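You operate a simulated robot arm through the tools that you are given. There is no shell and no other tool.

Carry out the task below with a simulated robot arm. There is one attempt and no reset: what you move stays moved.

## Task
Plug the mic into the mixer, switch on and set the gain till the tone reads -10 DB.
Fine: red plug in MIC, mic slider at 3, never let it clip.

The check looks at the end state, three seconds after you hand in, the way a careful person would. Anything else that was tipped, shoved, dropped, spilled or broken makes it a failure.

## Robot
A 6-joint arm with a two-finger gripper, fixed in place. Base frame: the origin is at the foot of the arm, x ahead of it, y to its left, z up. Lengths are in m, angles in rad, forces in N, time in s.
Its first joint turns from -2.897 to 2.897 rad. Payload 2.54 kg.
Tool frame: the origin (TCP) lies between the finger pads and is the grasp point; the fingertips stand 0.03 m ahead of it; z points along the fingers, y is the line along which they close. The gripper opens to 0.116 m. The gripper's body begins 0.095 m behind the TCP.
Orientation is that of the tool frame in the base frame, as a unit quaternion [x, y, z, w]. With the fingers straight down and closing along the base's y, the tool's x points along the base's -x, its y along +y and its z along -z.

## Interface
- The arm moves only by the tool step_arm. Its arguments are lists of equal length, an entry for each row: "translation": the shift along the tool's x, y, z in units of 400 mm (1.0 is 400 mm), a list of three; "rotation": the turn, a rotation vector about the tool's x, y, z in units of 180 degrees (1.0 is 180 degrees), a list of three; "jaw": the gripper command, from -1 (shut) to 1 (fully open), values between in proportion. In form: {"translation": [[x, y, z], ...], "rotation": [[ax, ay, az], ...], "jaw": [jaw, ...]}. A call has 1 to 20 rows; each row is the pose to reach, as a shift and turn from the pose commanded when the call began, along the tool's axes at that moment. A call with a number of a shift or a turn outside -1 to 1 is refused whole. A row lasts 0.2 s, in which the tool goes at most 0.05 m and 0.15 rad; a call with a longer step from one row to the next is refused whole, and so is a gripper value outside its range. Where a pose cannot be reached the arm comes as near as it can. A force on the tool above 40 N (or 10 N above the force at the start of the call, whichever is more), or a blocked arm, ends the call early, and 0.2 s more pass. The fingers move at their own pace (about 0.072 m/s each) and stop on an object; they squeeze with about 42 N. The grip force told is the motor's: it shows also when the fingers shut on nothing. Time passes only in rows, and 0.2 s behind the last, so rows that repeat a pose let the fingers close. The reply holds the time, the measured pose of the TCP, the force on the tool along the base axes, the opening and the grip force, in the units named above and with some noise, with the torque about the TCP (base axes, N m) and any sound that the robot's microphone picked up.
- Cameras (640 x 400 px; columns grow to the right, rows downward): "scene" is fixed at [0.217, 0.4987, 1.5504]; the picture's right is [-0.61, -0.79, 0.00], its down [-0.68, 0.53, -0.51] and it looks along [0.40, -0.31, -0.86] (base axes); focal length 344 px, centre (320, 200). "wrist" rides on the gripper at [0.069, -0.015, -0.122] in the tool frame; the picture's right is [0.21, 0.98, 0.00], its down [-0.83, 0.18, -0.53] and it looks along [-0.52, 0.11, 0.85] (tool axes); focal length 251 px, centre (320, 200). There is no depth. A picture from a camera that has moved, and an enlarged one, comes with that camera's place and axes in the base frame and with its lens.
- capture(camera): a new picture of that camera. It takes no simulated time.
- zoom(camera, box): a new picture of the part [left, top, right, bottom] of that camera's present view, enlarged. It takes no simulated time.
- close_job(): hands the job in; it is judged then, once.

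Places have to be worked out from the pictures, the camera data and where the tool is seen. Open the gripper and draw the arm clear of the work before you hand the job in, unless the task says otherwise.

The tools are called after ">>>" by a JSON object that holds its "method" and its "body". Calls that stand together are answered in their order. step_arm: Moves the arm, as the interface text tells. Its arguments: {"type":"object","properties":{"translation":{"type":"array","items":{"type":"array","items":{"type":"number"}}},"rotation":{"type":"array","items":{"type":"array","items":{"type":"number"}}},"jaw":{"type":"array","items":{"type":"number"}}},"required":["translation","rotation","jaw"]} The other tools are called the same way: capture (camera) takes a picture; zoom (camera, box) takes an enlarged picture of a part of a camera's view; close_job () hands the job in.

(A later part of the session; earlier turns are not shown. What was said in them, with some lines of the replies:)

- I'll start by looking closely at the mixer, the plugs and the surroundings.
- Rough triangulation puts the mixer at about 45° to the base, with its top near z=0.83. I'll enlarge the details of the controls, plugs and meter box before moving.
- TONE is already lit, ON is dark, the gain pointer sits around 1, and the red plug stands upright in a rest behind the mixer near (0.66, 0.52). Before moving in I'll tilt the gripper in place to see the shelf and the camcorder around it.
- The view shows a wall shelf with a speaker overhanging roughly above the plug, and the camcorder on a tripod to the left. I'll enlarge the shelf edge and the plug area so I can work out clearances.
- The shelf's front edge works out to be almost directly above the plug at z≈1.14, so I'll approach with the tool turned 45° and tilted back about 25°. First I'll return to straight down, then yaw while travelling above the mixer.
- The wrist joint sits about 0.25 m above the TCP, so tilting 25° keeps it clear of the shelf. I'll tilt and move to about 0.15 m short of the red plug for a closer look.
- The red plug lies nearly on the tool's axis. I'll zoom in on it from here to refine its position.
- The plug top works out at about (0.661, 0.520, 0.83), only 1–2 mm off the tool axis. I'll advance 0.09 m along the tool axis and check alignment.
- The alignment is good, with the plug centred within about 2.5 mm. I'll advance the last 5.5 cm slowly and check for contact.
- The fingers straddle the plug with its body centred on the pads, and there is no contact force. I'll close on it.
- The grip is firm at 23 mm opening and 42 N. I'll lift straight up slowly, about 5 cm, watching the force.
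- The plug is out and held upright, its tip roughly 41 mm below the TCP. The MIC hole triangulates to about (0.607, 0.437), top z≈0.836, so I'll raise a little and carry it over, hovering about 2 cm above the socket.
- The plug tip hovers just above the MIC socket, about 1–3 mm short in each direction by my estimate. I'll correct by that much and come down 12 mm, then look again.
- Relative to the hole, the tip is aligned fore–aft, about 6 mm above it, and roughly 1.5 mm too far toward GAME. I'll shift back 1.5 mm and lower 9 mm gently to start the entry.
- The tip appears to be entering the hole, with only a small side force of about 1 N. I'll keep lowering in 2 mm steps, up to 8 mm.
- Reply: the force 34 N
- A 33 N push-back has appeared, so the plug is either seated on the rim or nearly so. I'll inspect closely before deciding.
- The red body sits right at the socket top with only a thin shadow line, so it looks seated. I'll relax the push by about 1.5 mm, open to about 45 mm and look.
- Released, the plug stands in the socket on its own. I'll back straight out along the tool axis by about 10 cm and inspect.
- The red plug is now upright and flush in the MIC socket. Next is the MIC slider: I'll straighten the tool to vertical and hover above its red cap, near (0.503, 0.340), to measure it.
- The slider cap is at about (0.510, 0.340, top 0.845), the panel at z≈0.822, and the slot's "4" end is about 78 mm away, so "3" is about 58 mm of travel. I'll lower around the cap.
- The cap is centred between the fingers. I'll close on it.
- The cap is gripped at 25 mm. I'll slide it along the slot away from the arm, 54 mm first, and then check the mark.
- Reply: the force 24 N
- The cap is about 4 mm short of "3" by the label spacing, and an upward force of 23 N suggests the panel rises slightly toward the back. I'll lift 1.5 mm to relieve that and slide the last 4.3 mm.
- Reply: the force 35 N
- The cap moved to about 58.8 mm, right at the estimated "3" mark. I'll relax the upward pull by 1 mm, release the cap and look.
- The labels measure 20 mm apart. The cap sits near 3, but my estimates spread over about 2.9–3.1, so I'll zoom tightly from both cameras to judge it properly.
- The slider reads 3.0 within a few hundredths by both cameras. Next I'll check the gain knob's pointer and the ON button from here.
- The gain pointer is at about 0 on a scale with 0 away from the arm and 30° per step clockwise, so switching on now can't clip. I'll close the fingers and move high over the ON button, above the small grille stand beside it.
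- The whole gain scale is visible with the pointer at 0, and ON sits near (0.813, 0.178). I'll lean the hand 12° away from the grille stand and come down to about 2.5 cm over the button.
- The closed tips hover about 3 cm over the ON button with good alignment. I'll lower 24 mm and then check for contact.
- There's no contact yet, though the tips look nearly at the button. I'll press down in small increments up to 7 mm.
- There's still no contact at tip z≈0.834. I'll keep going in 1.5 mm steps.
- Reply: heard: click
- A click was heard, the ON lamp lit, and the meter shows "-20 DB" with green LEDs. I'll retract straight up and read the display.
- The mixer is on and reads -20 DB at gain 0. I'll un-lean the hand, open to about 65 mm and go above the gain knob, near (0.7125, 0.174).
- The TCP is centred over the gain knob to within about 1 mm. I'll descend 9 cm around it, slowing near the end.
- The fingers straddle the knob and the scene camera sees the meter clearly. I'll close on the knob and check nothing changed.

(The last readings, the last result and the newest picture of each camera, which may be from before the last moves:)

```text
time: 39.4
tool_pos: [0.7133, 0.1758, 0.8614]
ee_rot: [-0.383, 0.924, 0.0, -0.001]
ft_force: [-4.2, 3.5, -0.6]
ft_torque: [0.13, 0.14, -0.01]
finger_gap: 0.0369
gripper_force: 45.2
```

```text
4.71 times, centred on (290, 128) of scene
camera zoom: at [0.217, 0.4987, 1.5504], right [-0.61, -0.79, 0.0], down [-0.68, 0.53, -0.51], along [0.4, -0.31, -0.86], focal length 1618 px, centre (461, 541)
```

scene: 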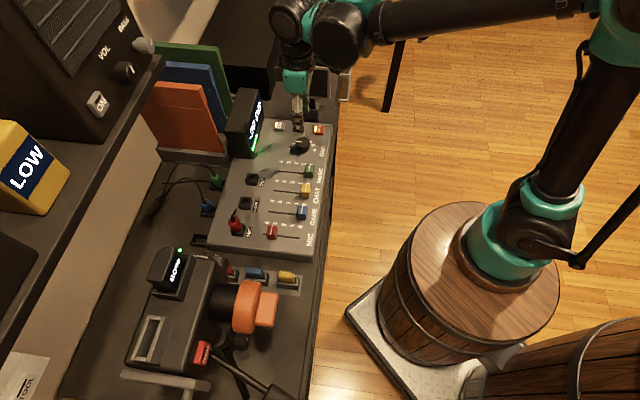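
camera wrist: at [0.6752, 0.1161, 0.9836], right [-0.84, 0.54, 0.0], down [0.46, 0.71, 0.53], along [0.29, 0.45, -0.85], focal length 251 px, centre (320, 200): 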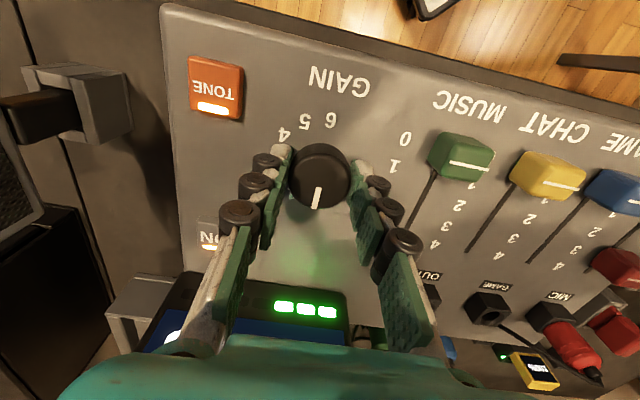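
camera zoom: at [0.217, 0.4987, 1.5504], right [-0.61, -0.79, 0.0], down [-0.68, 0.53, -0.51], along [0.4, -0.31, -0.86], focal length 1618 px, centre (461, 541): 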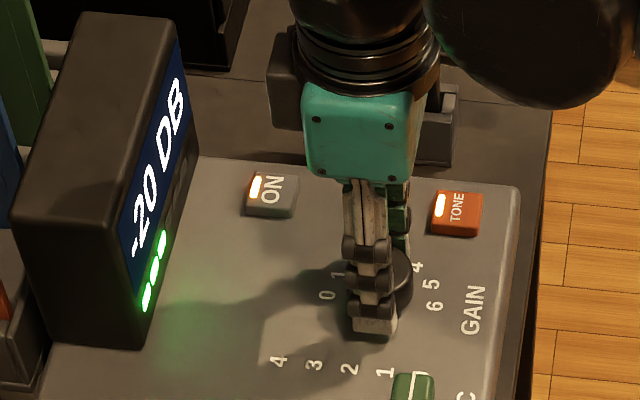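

The knob is gripped at 37 mm and still reads -20 DB. I'll turn it clockwise in small increments, about 12° first, and read the meter.

>>> {"method": "step_arm", "body": {"translation": [[0, 0, 0], [0, 0, 0], [0, 0, 0], [0, 0, 0]], "rotation": [[0, 0, 0.022], [0, 0, 0.044], [0, 0, 0.0667], [0, 0, 0.0667]], "jaw": [-1, -1, -1, -1]}}

>>> {"method": "zoom", "body": {"camera": "scene", "box": [230, 85, 350, 170]}}

>>> {"method": "capture", "body": {"camera": "wrist"}}

```text
time: 40.4
tool_pos: [0.7119, 0.1767, 0.8613]
ee_rot: [-0.284, 0.959, 0.001, 0.0]
ft_force: [-6.4, 5.8, 3.2]
ft_torque: [0.16, 0.24, -0.01]
finger_gap: 0.0368
gripper_force: 44.7
```

```text
4.71 times, centred on (290, 128) of scene
camera zoom: at [0.217, 0.4987, 1.5504], right [-0.61, -0.79, 0.0], down [-0.68, 0.53, -0.51], along [0.4, -0.31, -0.86], focal length 1618 px, centre (461, 541)
```

zoom: 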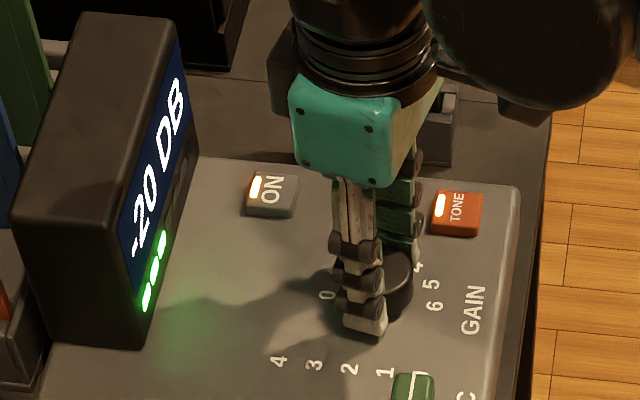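

```text
taken
camera wrist: at [0.6634, 0.1256, 0.9836], right [-0.71, 0.7, 0.0], down [0.59, 0.6, 0.53], along [0.37, 0.38, -0.85], focal length 251 px, centre (320, 200)
```

wrist: 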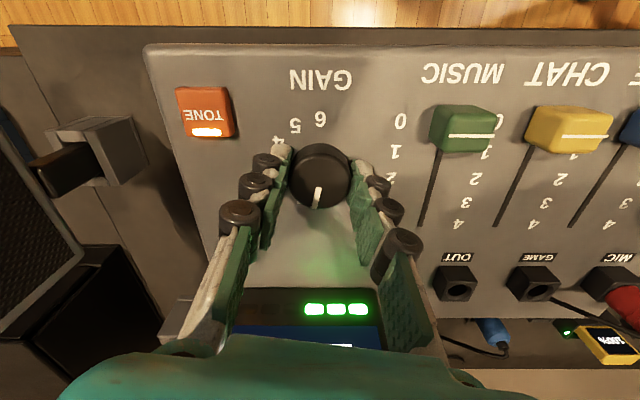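

The knob turned with the gripper, now around gain 0.4, and the meter still reads -20. I'll turn another 12°.

>>> {"method": "step_arm", "body": {"translation": [[0, 0, 0], [0, 0, 0], [0, 0, 0], [0, 0, 0]], "rotation": [[0, 0, 0.022], [0, 0, 0.044], [0, 0, 0.0667], [0, 0, 0.0667]], "jaw": [-1, -1, -1, -1]}}

>>> {"method": "zoom", "body": {"camera": "scene", "box": [230, 85, 350, 170]}}

>>> {"method": "zoom", "body": {"camera": "wrist", "box": [180, 80, 440, 340]}}

```text
time: 41.4
tool_pos: [0.7134, 0.1762, 0.8617]
ee_rot: [-0.181, 0.983, 0.001, -0.001]
ft_force: [-6.1, 6.8, -11.4]
ft_torque: [0.22, 0.2, -0.01]
finger_gap: 0.0368
gripper_force: 45.0
```

```text
4.71 times, centred on (290, 128) of scene
camera zoom: at [0.217, 0.4987, 1.5504], right [-0.61, -0.79, 0.0], down [-0.68, 0.53, -0.51], along [0.4, -0.31, -0.86], focal length 1618 px, centre (461, 541)
```

zoom: 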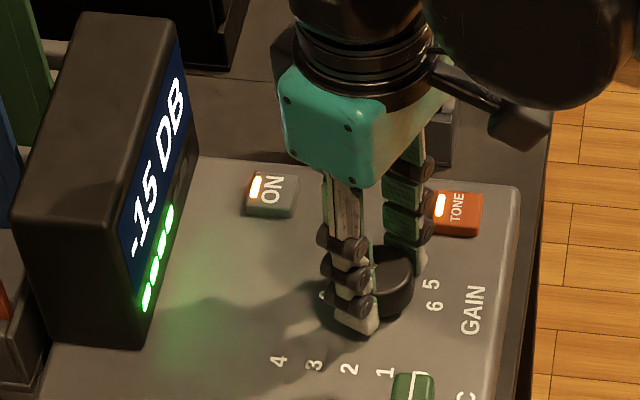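

```text
1.54 times, centred on (310, 210) of wrist
camera zoom: at [0.654, 0.1372, 0.9837], right [-0.55, 0.84, 0.0], down [0.71, 0.46, 0.53], along [0.45, 0.29, -0.85], focal length 387 px, centre (335, 185)
```

zoom: 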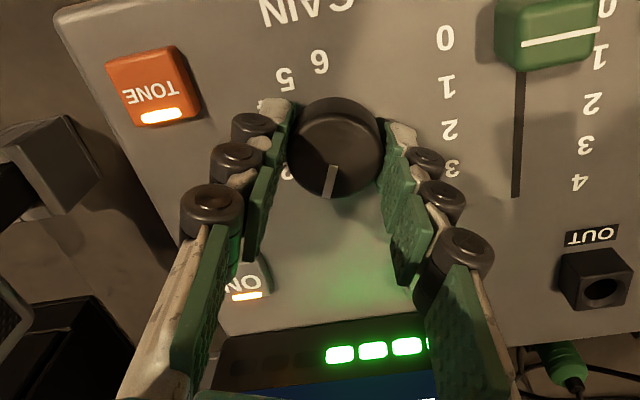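

The meter now reads -15 DB at about gain 0.8, so it moves in 5 dB steps and gain 2 should give -10. I'll turn another 18°, watching forces near the TONE button.

>>> {"method": "step_arm", "body": {"translation": [[0, 0, 0], [0, 0, 0], [0, 0, 0], [0, 0, 0], [0, 0, 0]], "rotation": [[0, 0, 0.025], [0, 0, 0.05], [0, 0, 0.075], [0, 0, 0.1], [0, 0, 0.1]], "jaw": [-1, -1, -1, -1, -1]}}

>>> {"method": "zoom", "body": {"camera": "scene", "box": [230, 85, 350, 170]}}

>>> {"method": "zoom", "body": {"camera": "wrist", "box": [180, 80, 440, 340]}}

```text
time: 42.6
tool_pos: [0.7126, 0.1778, 0.8602]
ee_rot: [-0.025, 1.0, 0.0, 0.0]
ft_force: [-9.0, 7.8, -5.6]
ft_torque: [0.17, 0.32, -0.01]
finger_gap: 0.0369
gripper_force: 45.0
```

```text
4.71 times, centred on (290, 128) of scene
camera zoom: at [0.217, 0.4987, 1.5504], right [-0.61, -0.79, 0.0], down [-0.68, 0.53, -0.51], along [0.4, -0.31, -0.86], focal length 1618 px, centre (461, 541)
```

zoom: 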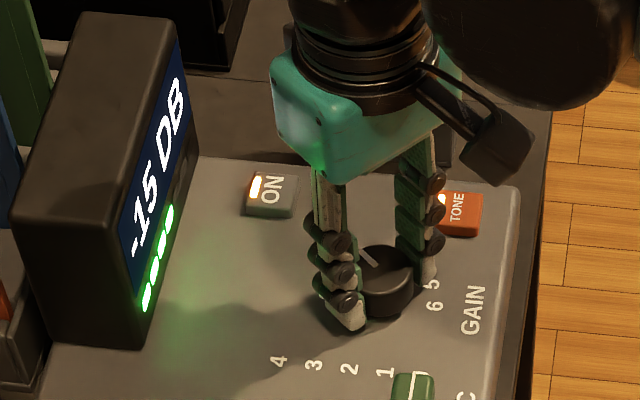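

```text
1.54 times, centred on (310, 210) of wrist
camera zoom: at [0.6448, 0.1577, 0.9837], right [-0.26, 0.96, 0.0], down [0.82, 0.22, 0.53], along [0.51, 0.14, -0.85], focal length 387 px, centre (335, 185)
```

zoom: 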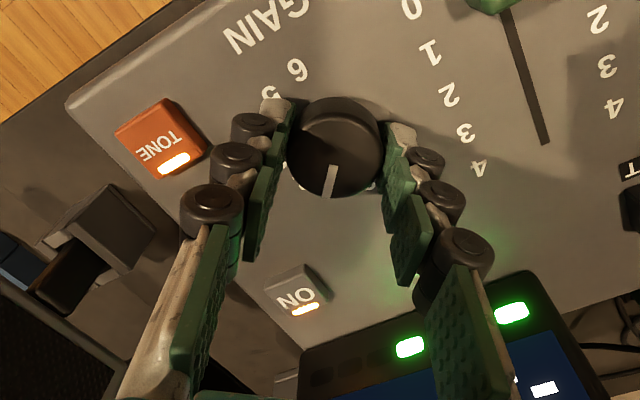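

Still -15 at about gain 1.4, as expected with rounding. The finger clears TONE by about 1 cm, so I'll turn the last 18° to gain 2 and trim the side load by half a millimetre.

>>> {"method": "step_arm", "body": {"translation": [[0.0003, 0.0003, 0], [0.0006, 0.0006, 0], [0.0009, 0.0009, 0], [0.0009, 0.0009, 0], [0.0009, 0.0009, 0]], "rotation": [[0, 0, 0.025], [0, 0, 0.05], [0, 0, 0.075], [0, 0, 0.1], [0, 0, 0.1]], "jaw": [-1, -1, -1, -1, -1]}}

>>> {"method": "zoom", "body": {"camera": "scene", "box": [230, 85, 350, 170]}}

>>> {"method": "capture", "body": {"camera": "wrist"}}

```text
time: 43.8
tool_pos: [0.7135, 0.1766, 0.862]
ee_rot: [0.132, 0.991, 0.001, 0.0]
ft_force: [1.6, 8.7, 8.1]
ft_torque: [0.27, 0.23, 0.01]
finger_gap: 0.0368
gripper_force: 44.9
```

```text
4.71 times, centred on (290, 128) of scene
camera zoom: at [0.217, 0.4987, 1.5504], right [-0.61, -0.79, 0.0], down [-0.68, 0.53, -0.51], along [0.4, -0.31, -0.86], focal length 1618 px, centre (461, 541)
```

zoom: 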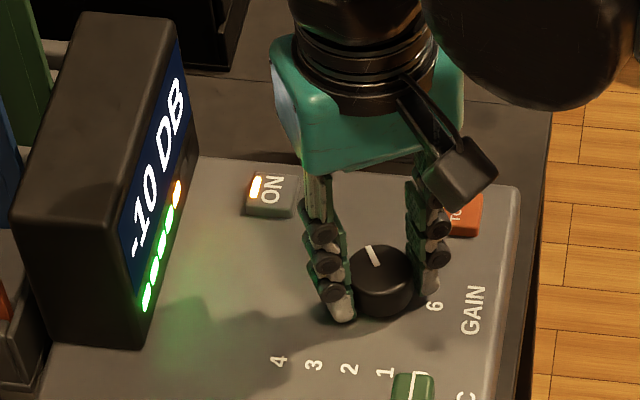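

```text
taken
camera wrist: at [0.6422, 0.1799, 0.9836], right [0.05, 1.0, 0.0], down [0.84, -0.04, 0.53], along [0.53, -0.02, -0.85], focal length 251 px, centre (320, 200)
```

wrist: 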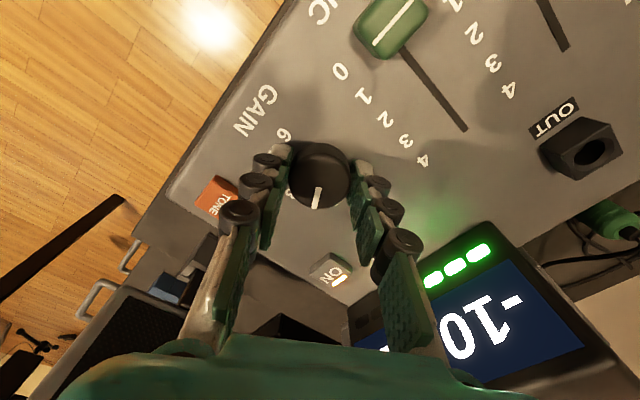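

The meter reads -10 DB with the knob at gain 2 and no clip lamp. I'll open just enough to free the knob, to 50 mm so as not to touch TONE, and check before lifting.

>>> {"method": "step_arm", "body": {"translation": [[0, 0, 0], [0, 0, 0], [0, 0, 0]], "rotation": [[0, 0, 0], [0, 0, 0], [0, 0, 0]], "jaw": [-0.15, -0.15, -0.15]}}

>>> {"method": "zoom", "body": {"camera": "wrist", "box": [180, 80, 440, 340]}}

>>> {"method": "zoom", "body": {"camera": "scene", "box": [230, 85, 350, 170]}}

```text
time: 44.6
tool_pos: [0.712, 0.1762, 0.8617]
ee_rot: [0.13, 0.991, 0.0, 0.0]
ft_force: [0.4, -0.8, -0.3]
ft_torque: [0.01, 0.03, 0.04]
finger_gap: 0.0491
gripper_force: 0.1
```

```text
1.54 times, centred on (310, 210) of wrist
camera zoom: at [0.642, 0.1794, 0.9834], right [0.05, 1.0, 0.0], down [0.84, -0.04, 0.53], along [0.53, -0.02, -0.85], focal length 387 px, centre (335, 185)
```

zoom: 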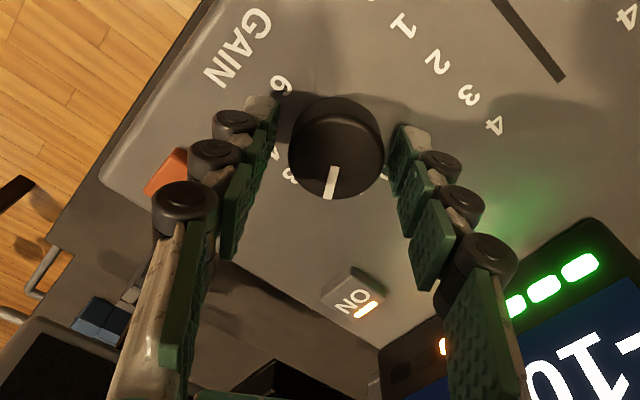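

```text
4.71 times, centred on (290, 128) of scene
camera zoom: at [0.217, 0.4987, 1.5504], right [-0.61, -0.79, 0.0], down [-0.68, 0.53, -0.51], along [0.4, -0.31, -0.86], focal length 1618 px, centre (461, 541)
```

zoom: 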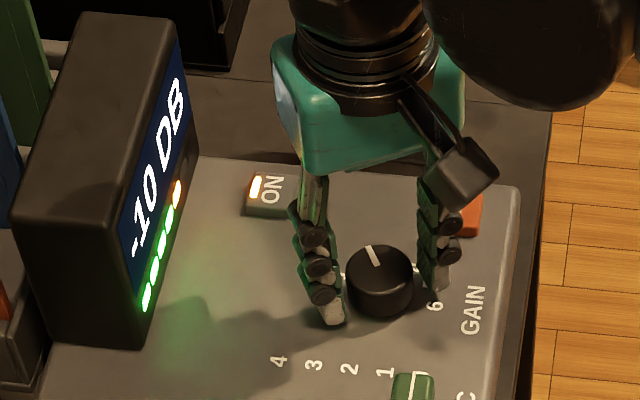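

Both fingers are clear of the knob and it still reads -10 DB. I'll lift straight up about 14 cm.

>>> {"method": "step_arm", "body": {"translation": [[0, 0, -0.03], [0, 0, -0.08], [0, 0, -0.16], [0, 0, -0.25], [0, 0, -0.34], [0, 0, -0.37], [0, 0, -0.37]], "rotation": [[0, 0, 0], [0, 0, 0], [0, 0, 0], [0, 0, 0], [0, 0, 0], [0, 0, 0], [0, 0, 0]], "jaw": [-0.15, -0.15, -0.15, -0.15, -0.15, -0.15, -0.15]}}

>>> {"method": "capture", "body": {"camera": "wrist"}}

>>> {"method": "zoom", "body": {"camera": "scene", "box": [180, 80, 350, 265]}}

>>> {"method": "zoom", "body": {"camera": "scene", "box": [260, 110, 340, 165]}}

```text
time: 46.2
tool_pos: [0.7115, 0.1776, 1.0123]
ee_rot: [0.131, 0.991, 0.0, 0.001]
ft_force: [-0.2, 0.1, 0.3]
ft_torque: [-0.02, -0.02, 0.05]
finger_gap: 0.0494
gripper_force: 0.0
```

```text
taken
camera wrist: at [0.6413, 0.1799, 1.1339], right [0.05, 1.0, 0.0], down [0.84, -0.04, 0.53], along [0.53, -0.02, -0.85], focal length 251 px, centre (320, 200)
```

wrist: 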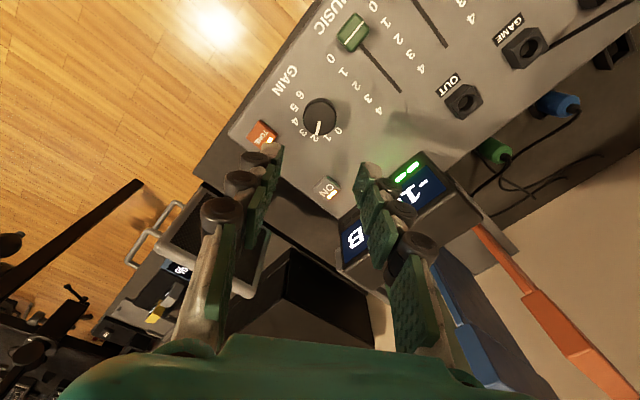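

```text
2.16 times, centred on (265, 172) of scene
camera zoom: at [0.217, 0.4987, 1.5504], right [-0.61, -0.79, 0.0], down [-0.68, 0.53, -0.51], along [0.4, -0.31, -0.86], focal length 744 px, centre (439, 260)
```

zoom: 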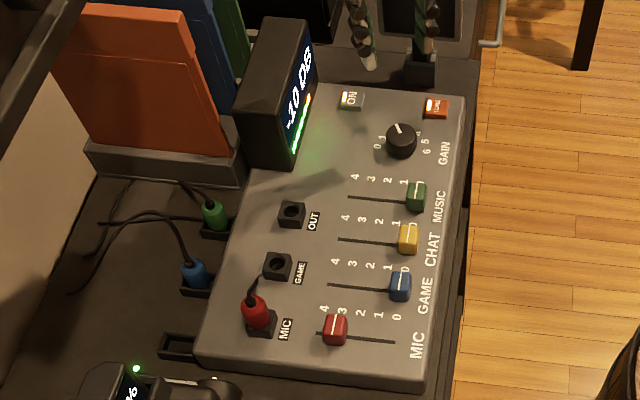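

```text
7.27 times, centred on (300, 138) of scene
camera zoom: at [0.217, 0.4987, 1.5504], right [-0.61, -0.79, 0.0], down [-0.68, 0.53, -0.51], along [0.4, -0.31, -0.86], focal length 2501 px, centre (466, 654)
```

zoom: 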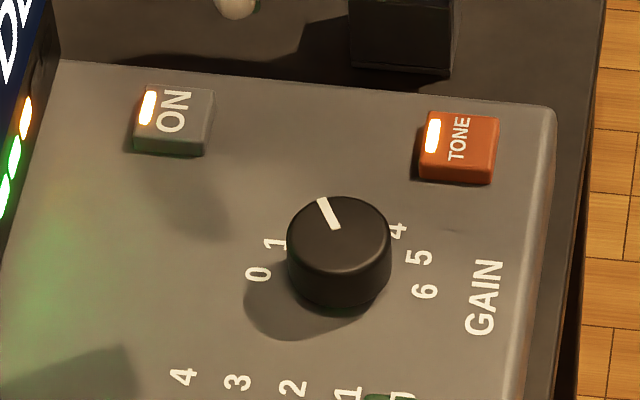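

Everything reads right: ON and TONE lit, gain 2, -10 DB, slider at 3. I'll open the gripper and draw the arm back to near its starting place, raising first.

>>> {"method": "step_arm", "body": {"translation": [[0, 0, -0.1], [0, 0, -0.2], [0.03, -0.005, -0.295], [0.13, -0.025, -0.295], [0.24, -0.045, -0.295], [0.35, -0.065, -0.295], [0.46, -0.085, -0.295], [0.57, -0.105, -0.295], [0.68, -0.13, -0.295], [0.7685, -0.1465, -0.295], [0.7685, -0.1465, -0.295]], "rotation": [[0, 0, 0], [0, 0, 0], [0, 0, 0], [0, 0, 0], [0, 0, 0], [0, 0, 0], [0, 0, 0], [0, 0, 0], [0, 0, 0], [0, 0, 0], [0, 0, 0]], "jaw": [-0.15, -0.15, 0.2, 0.6, 1, 1, 1, 1, 1, 1, 1]}}

>>> {"method": "capture", "body": {"camera": "scene"}}

>>> {"method": "zoom", "body": {"camera": "scene", "box": [210, 195, 320, 260]}}

>>> {"method": "zoom", "body": {"camera": "scene", "box": [220, 85, 340, 165]}}

>>> {"method": "capture", "body": {"camera": "wrist"}}

```text
time: 48.6
tool_pos: [0.4017, 0.1989, 1.1262]
ee_rot: [0.13, 0.991, 0.0, 0.0]
ft_force: [0.6, -0.4, 0.0]
ft_torque: [0.02, -0.01, -0.01]
finger_gap: 0.1161
gripper_force: 0.1
```

```text
taken
```

scene: 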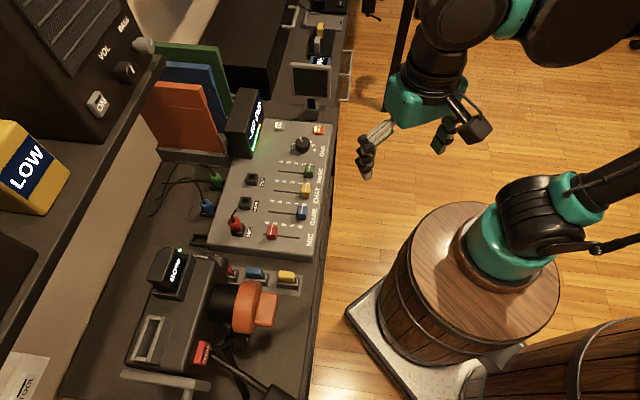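

```text
5.82 times, centred on (265, 228) of scene
camera zoom: at [0.217, 0.4987, 1.5504], right [-0.61, -0.79, 0.0], down [-0.68, 0.53, -0.51], along [0.4, -0.31, -0.86], focal length 2001 px, centre (640, 40)
```

zoom: 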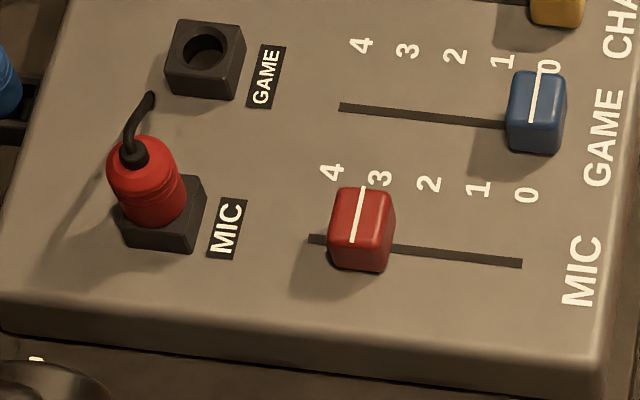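

```text
5.00 times, centred on (280, 125) of scene
camera zoom: at [0.217, 0.4987, 1.5504], right [-0.61, -0.79, 0.0], down [-0.68, 0.53, -0.51], along [0.4, -0.31, -0.86], focal length 1720 px, centre (520, 575)
```

zoom: 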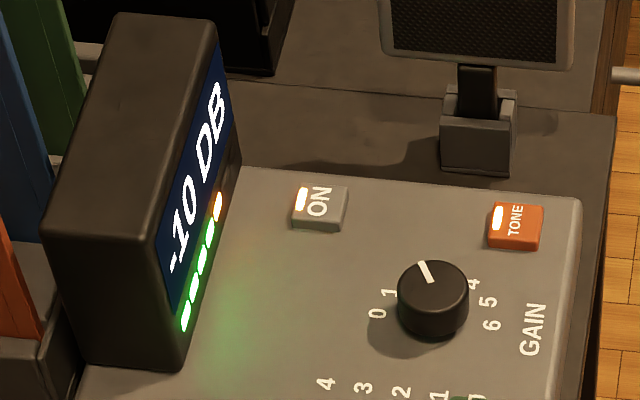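

```text
taken
camera wrist: at [0.3296, 0.2025, 1.248], right [0.05, 1.0, 0.0], down [0.84, -0.04, 0.53], along [0.53, -0.02, -0.85], focal length 251 px, centre (320, 200)
```

wrist: 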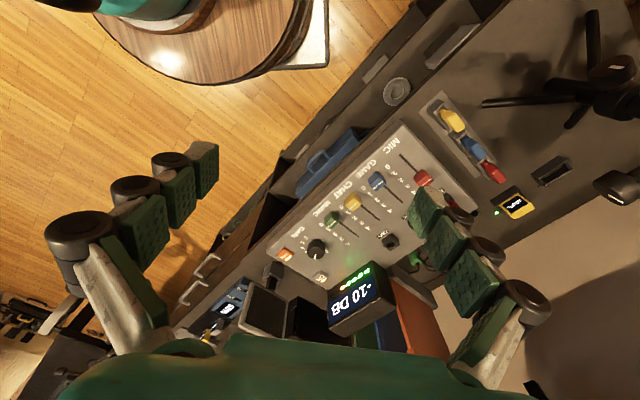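

The arm is clear and the meter holds -10 DB. One last close look at the plug's seating before I hand in.

>>> {"method": "zoom", "body": {"camera": "scene", "box": [222, 205, 258, 245]}}

>>> {"method": "zoom", "body": {"camera": "wrist", "box": [370, 150, 490, 250]}}

```text
10.00 times, centred on (240, 225) of scene
camera zoom: at [0.217, 0.4987, 1.5504], right [-0.61, -0.79, 0.0], down [-0.68, 0.53, -0.51], along [0.4, -0.31, -0.86], focal length 3439 px, centre (1120, -50)
```

zoom: 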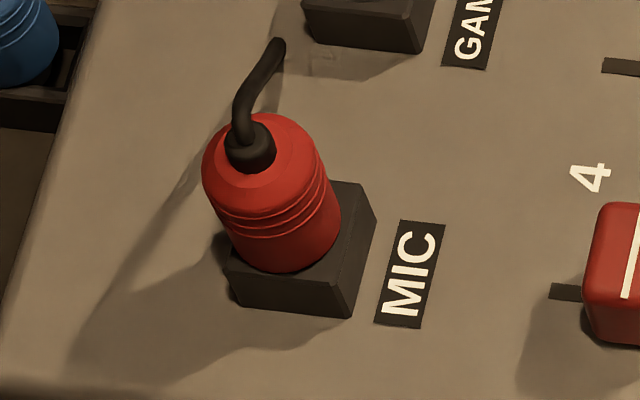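

```text
4.00 times, centred on (430, 200) of wrist
camera zoom: at [0.3296, 0.2025, 1.248], right [0.05, 1.0, 0.0], down [0.84, -0.04, 0.53], along [0.53, -0.02, -0.85], focal length 1006 px, centre (-120, 200)
```

zoom: 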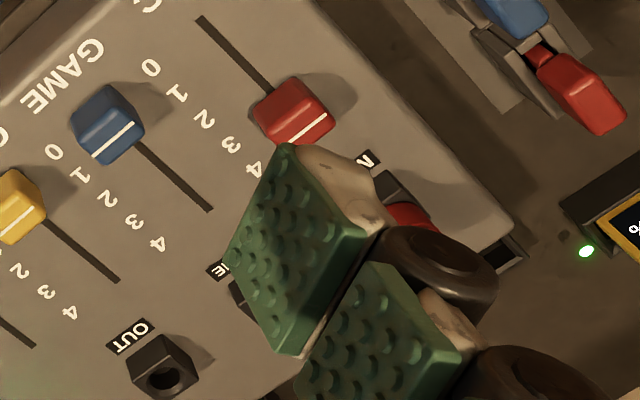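

The red plug sits upright and flush in MIC, the slider is at 3, ON and TONE are lit, and gain 2 gives a steady -10 DB without clipping. Nothing else was disturbed, and the gripper is open and clear. Handing in.

>>> {"method": "close_job", "body": {}}

```text
The job is handed in.
```

The mic is plugged in, the mixer is on, and the tone reads -10 DB. I've handed the job in; I haven't seen the result of the check.

- **Plug:** the red plug is upright and flush in the MIC socket.
- **Slider:** the MIC slider is at 3, within a few hundredths by both cameras.
- **Power:** the ON button clicked and its lamp is lit. TONE was already on and I left it on.
- **Gain:** I turned it up from 0 to 2, checking the meter as it went from -20 to -15 to -10 DB. It never read above -10, so it didn't clip.

I saw nothing else moved or knocked over. The gripper is open and the arm is back near where it started.
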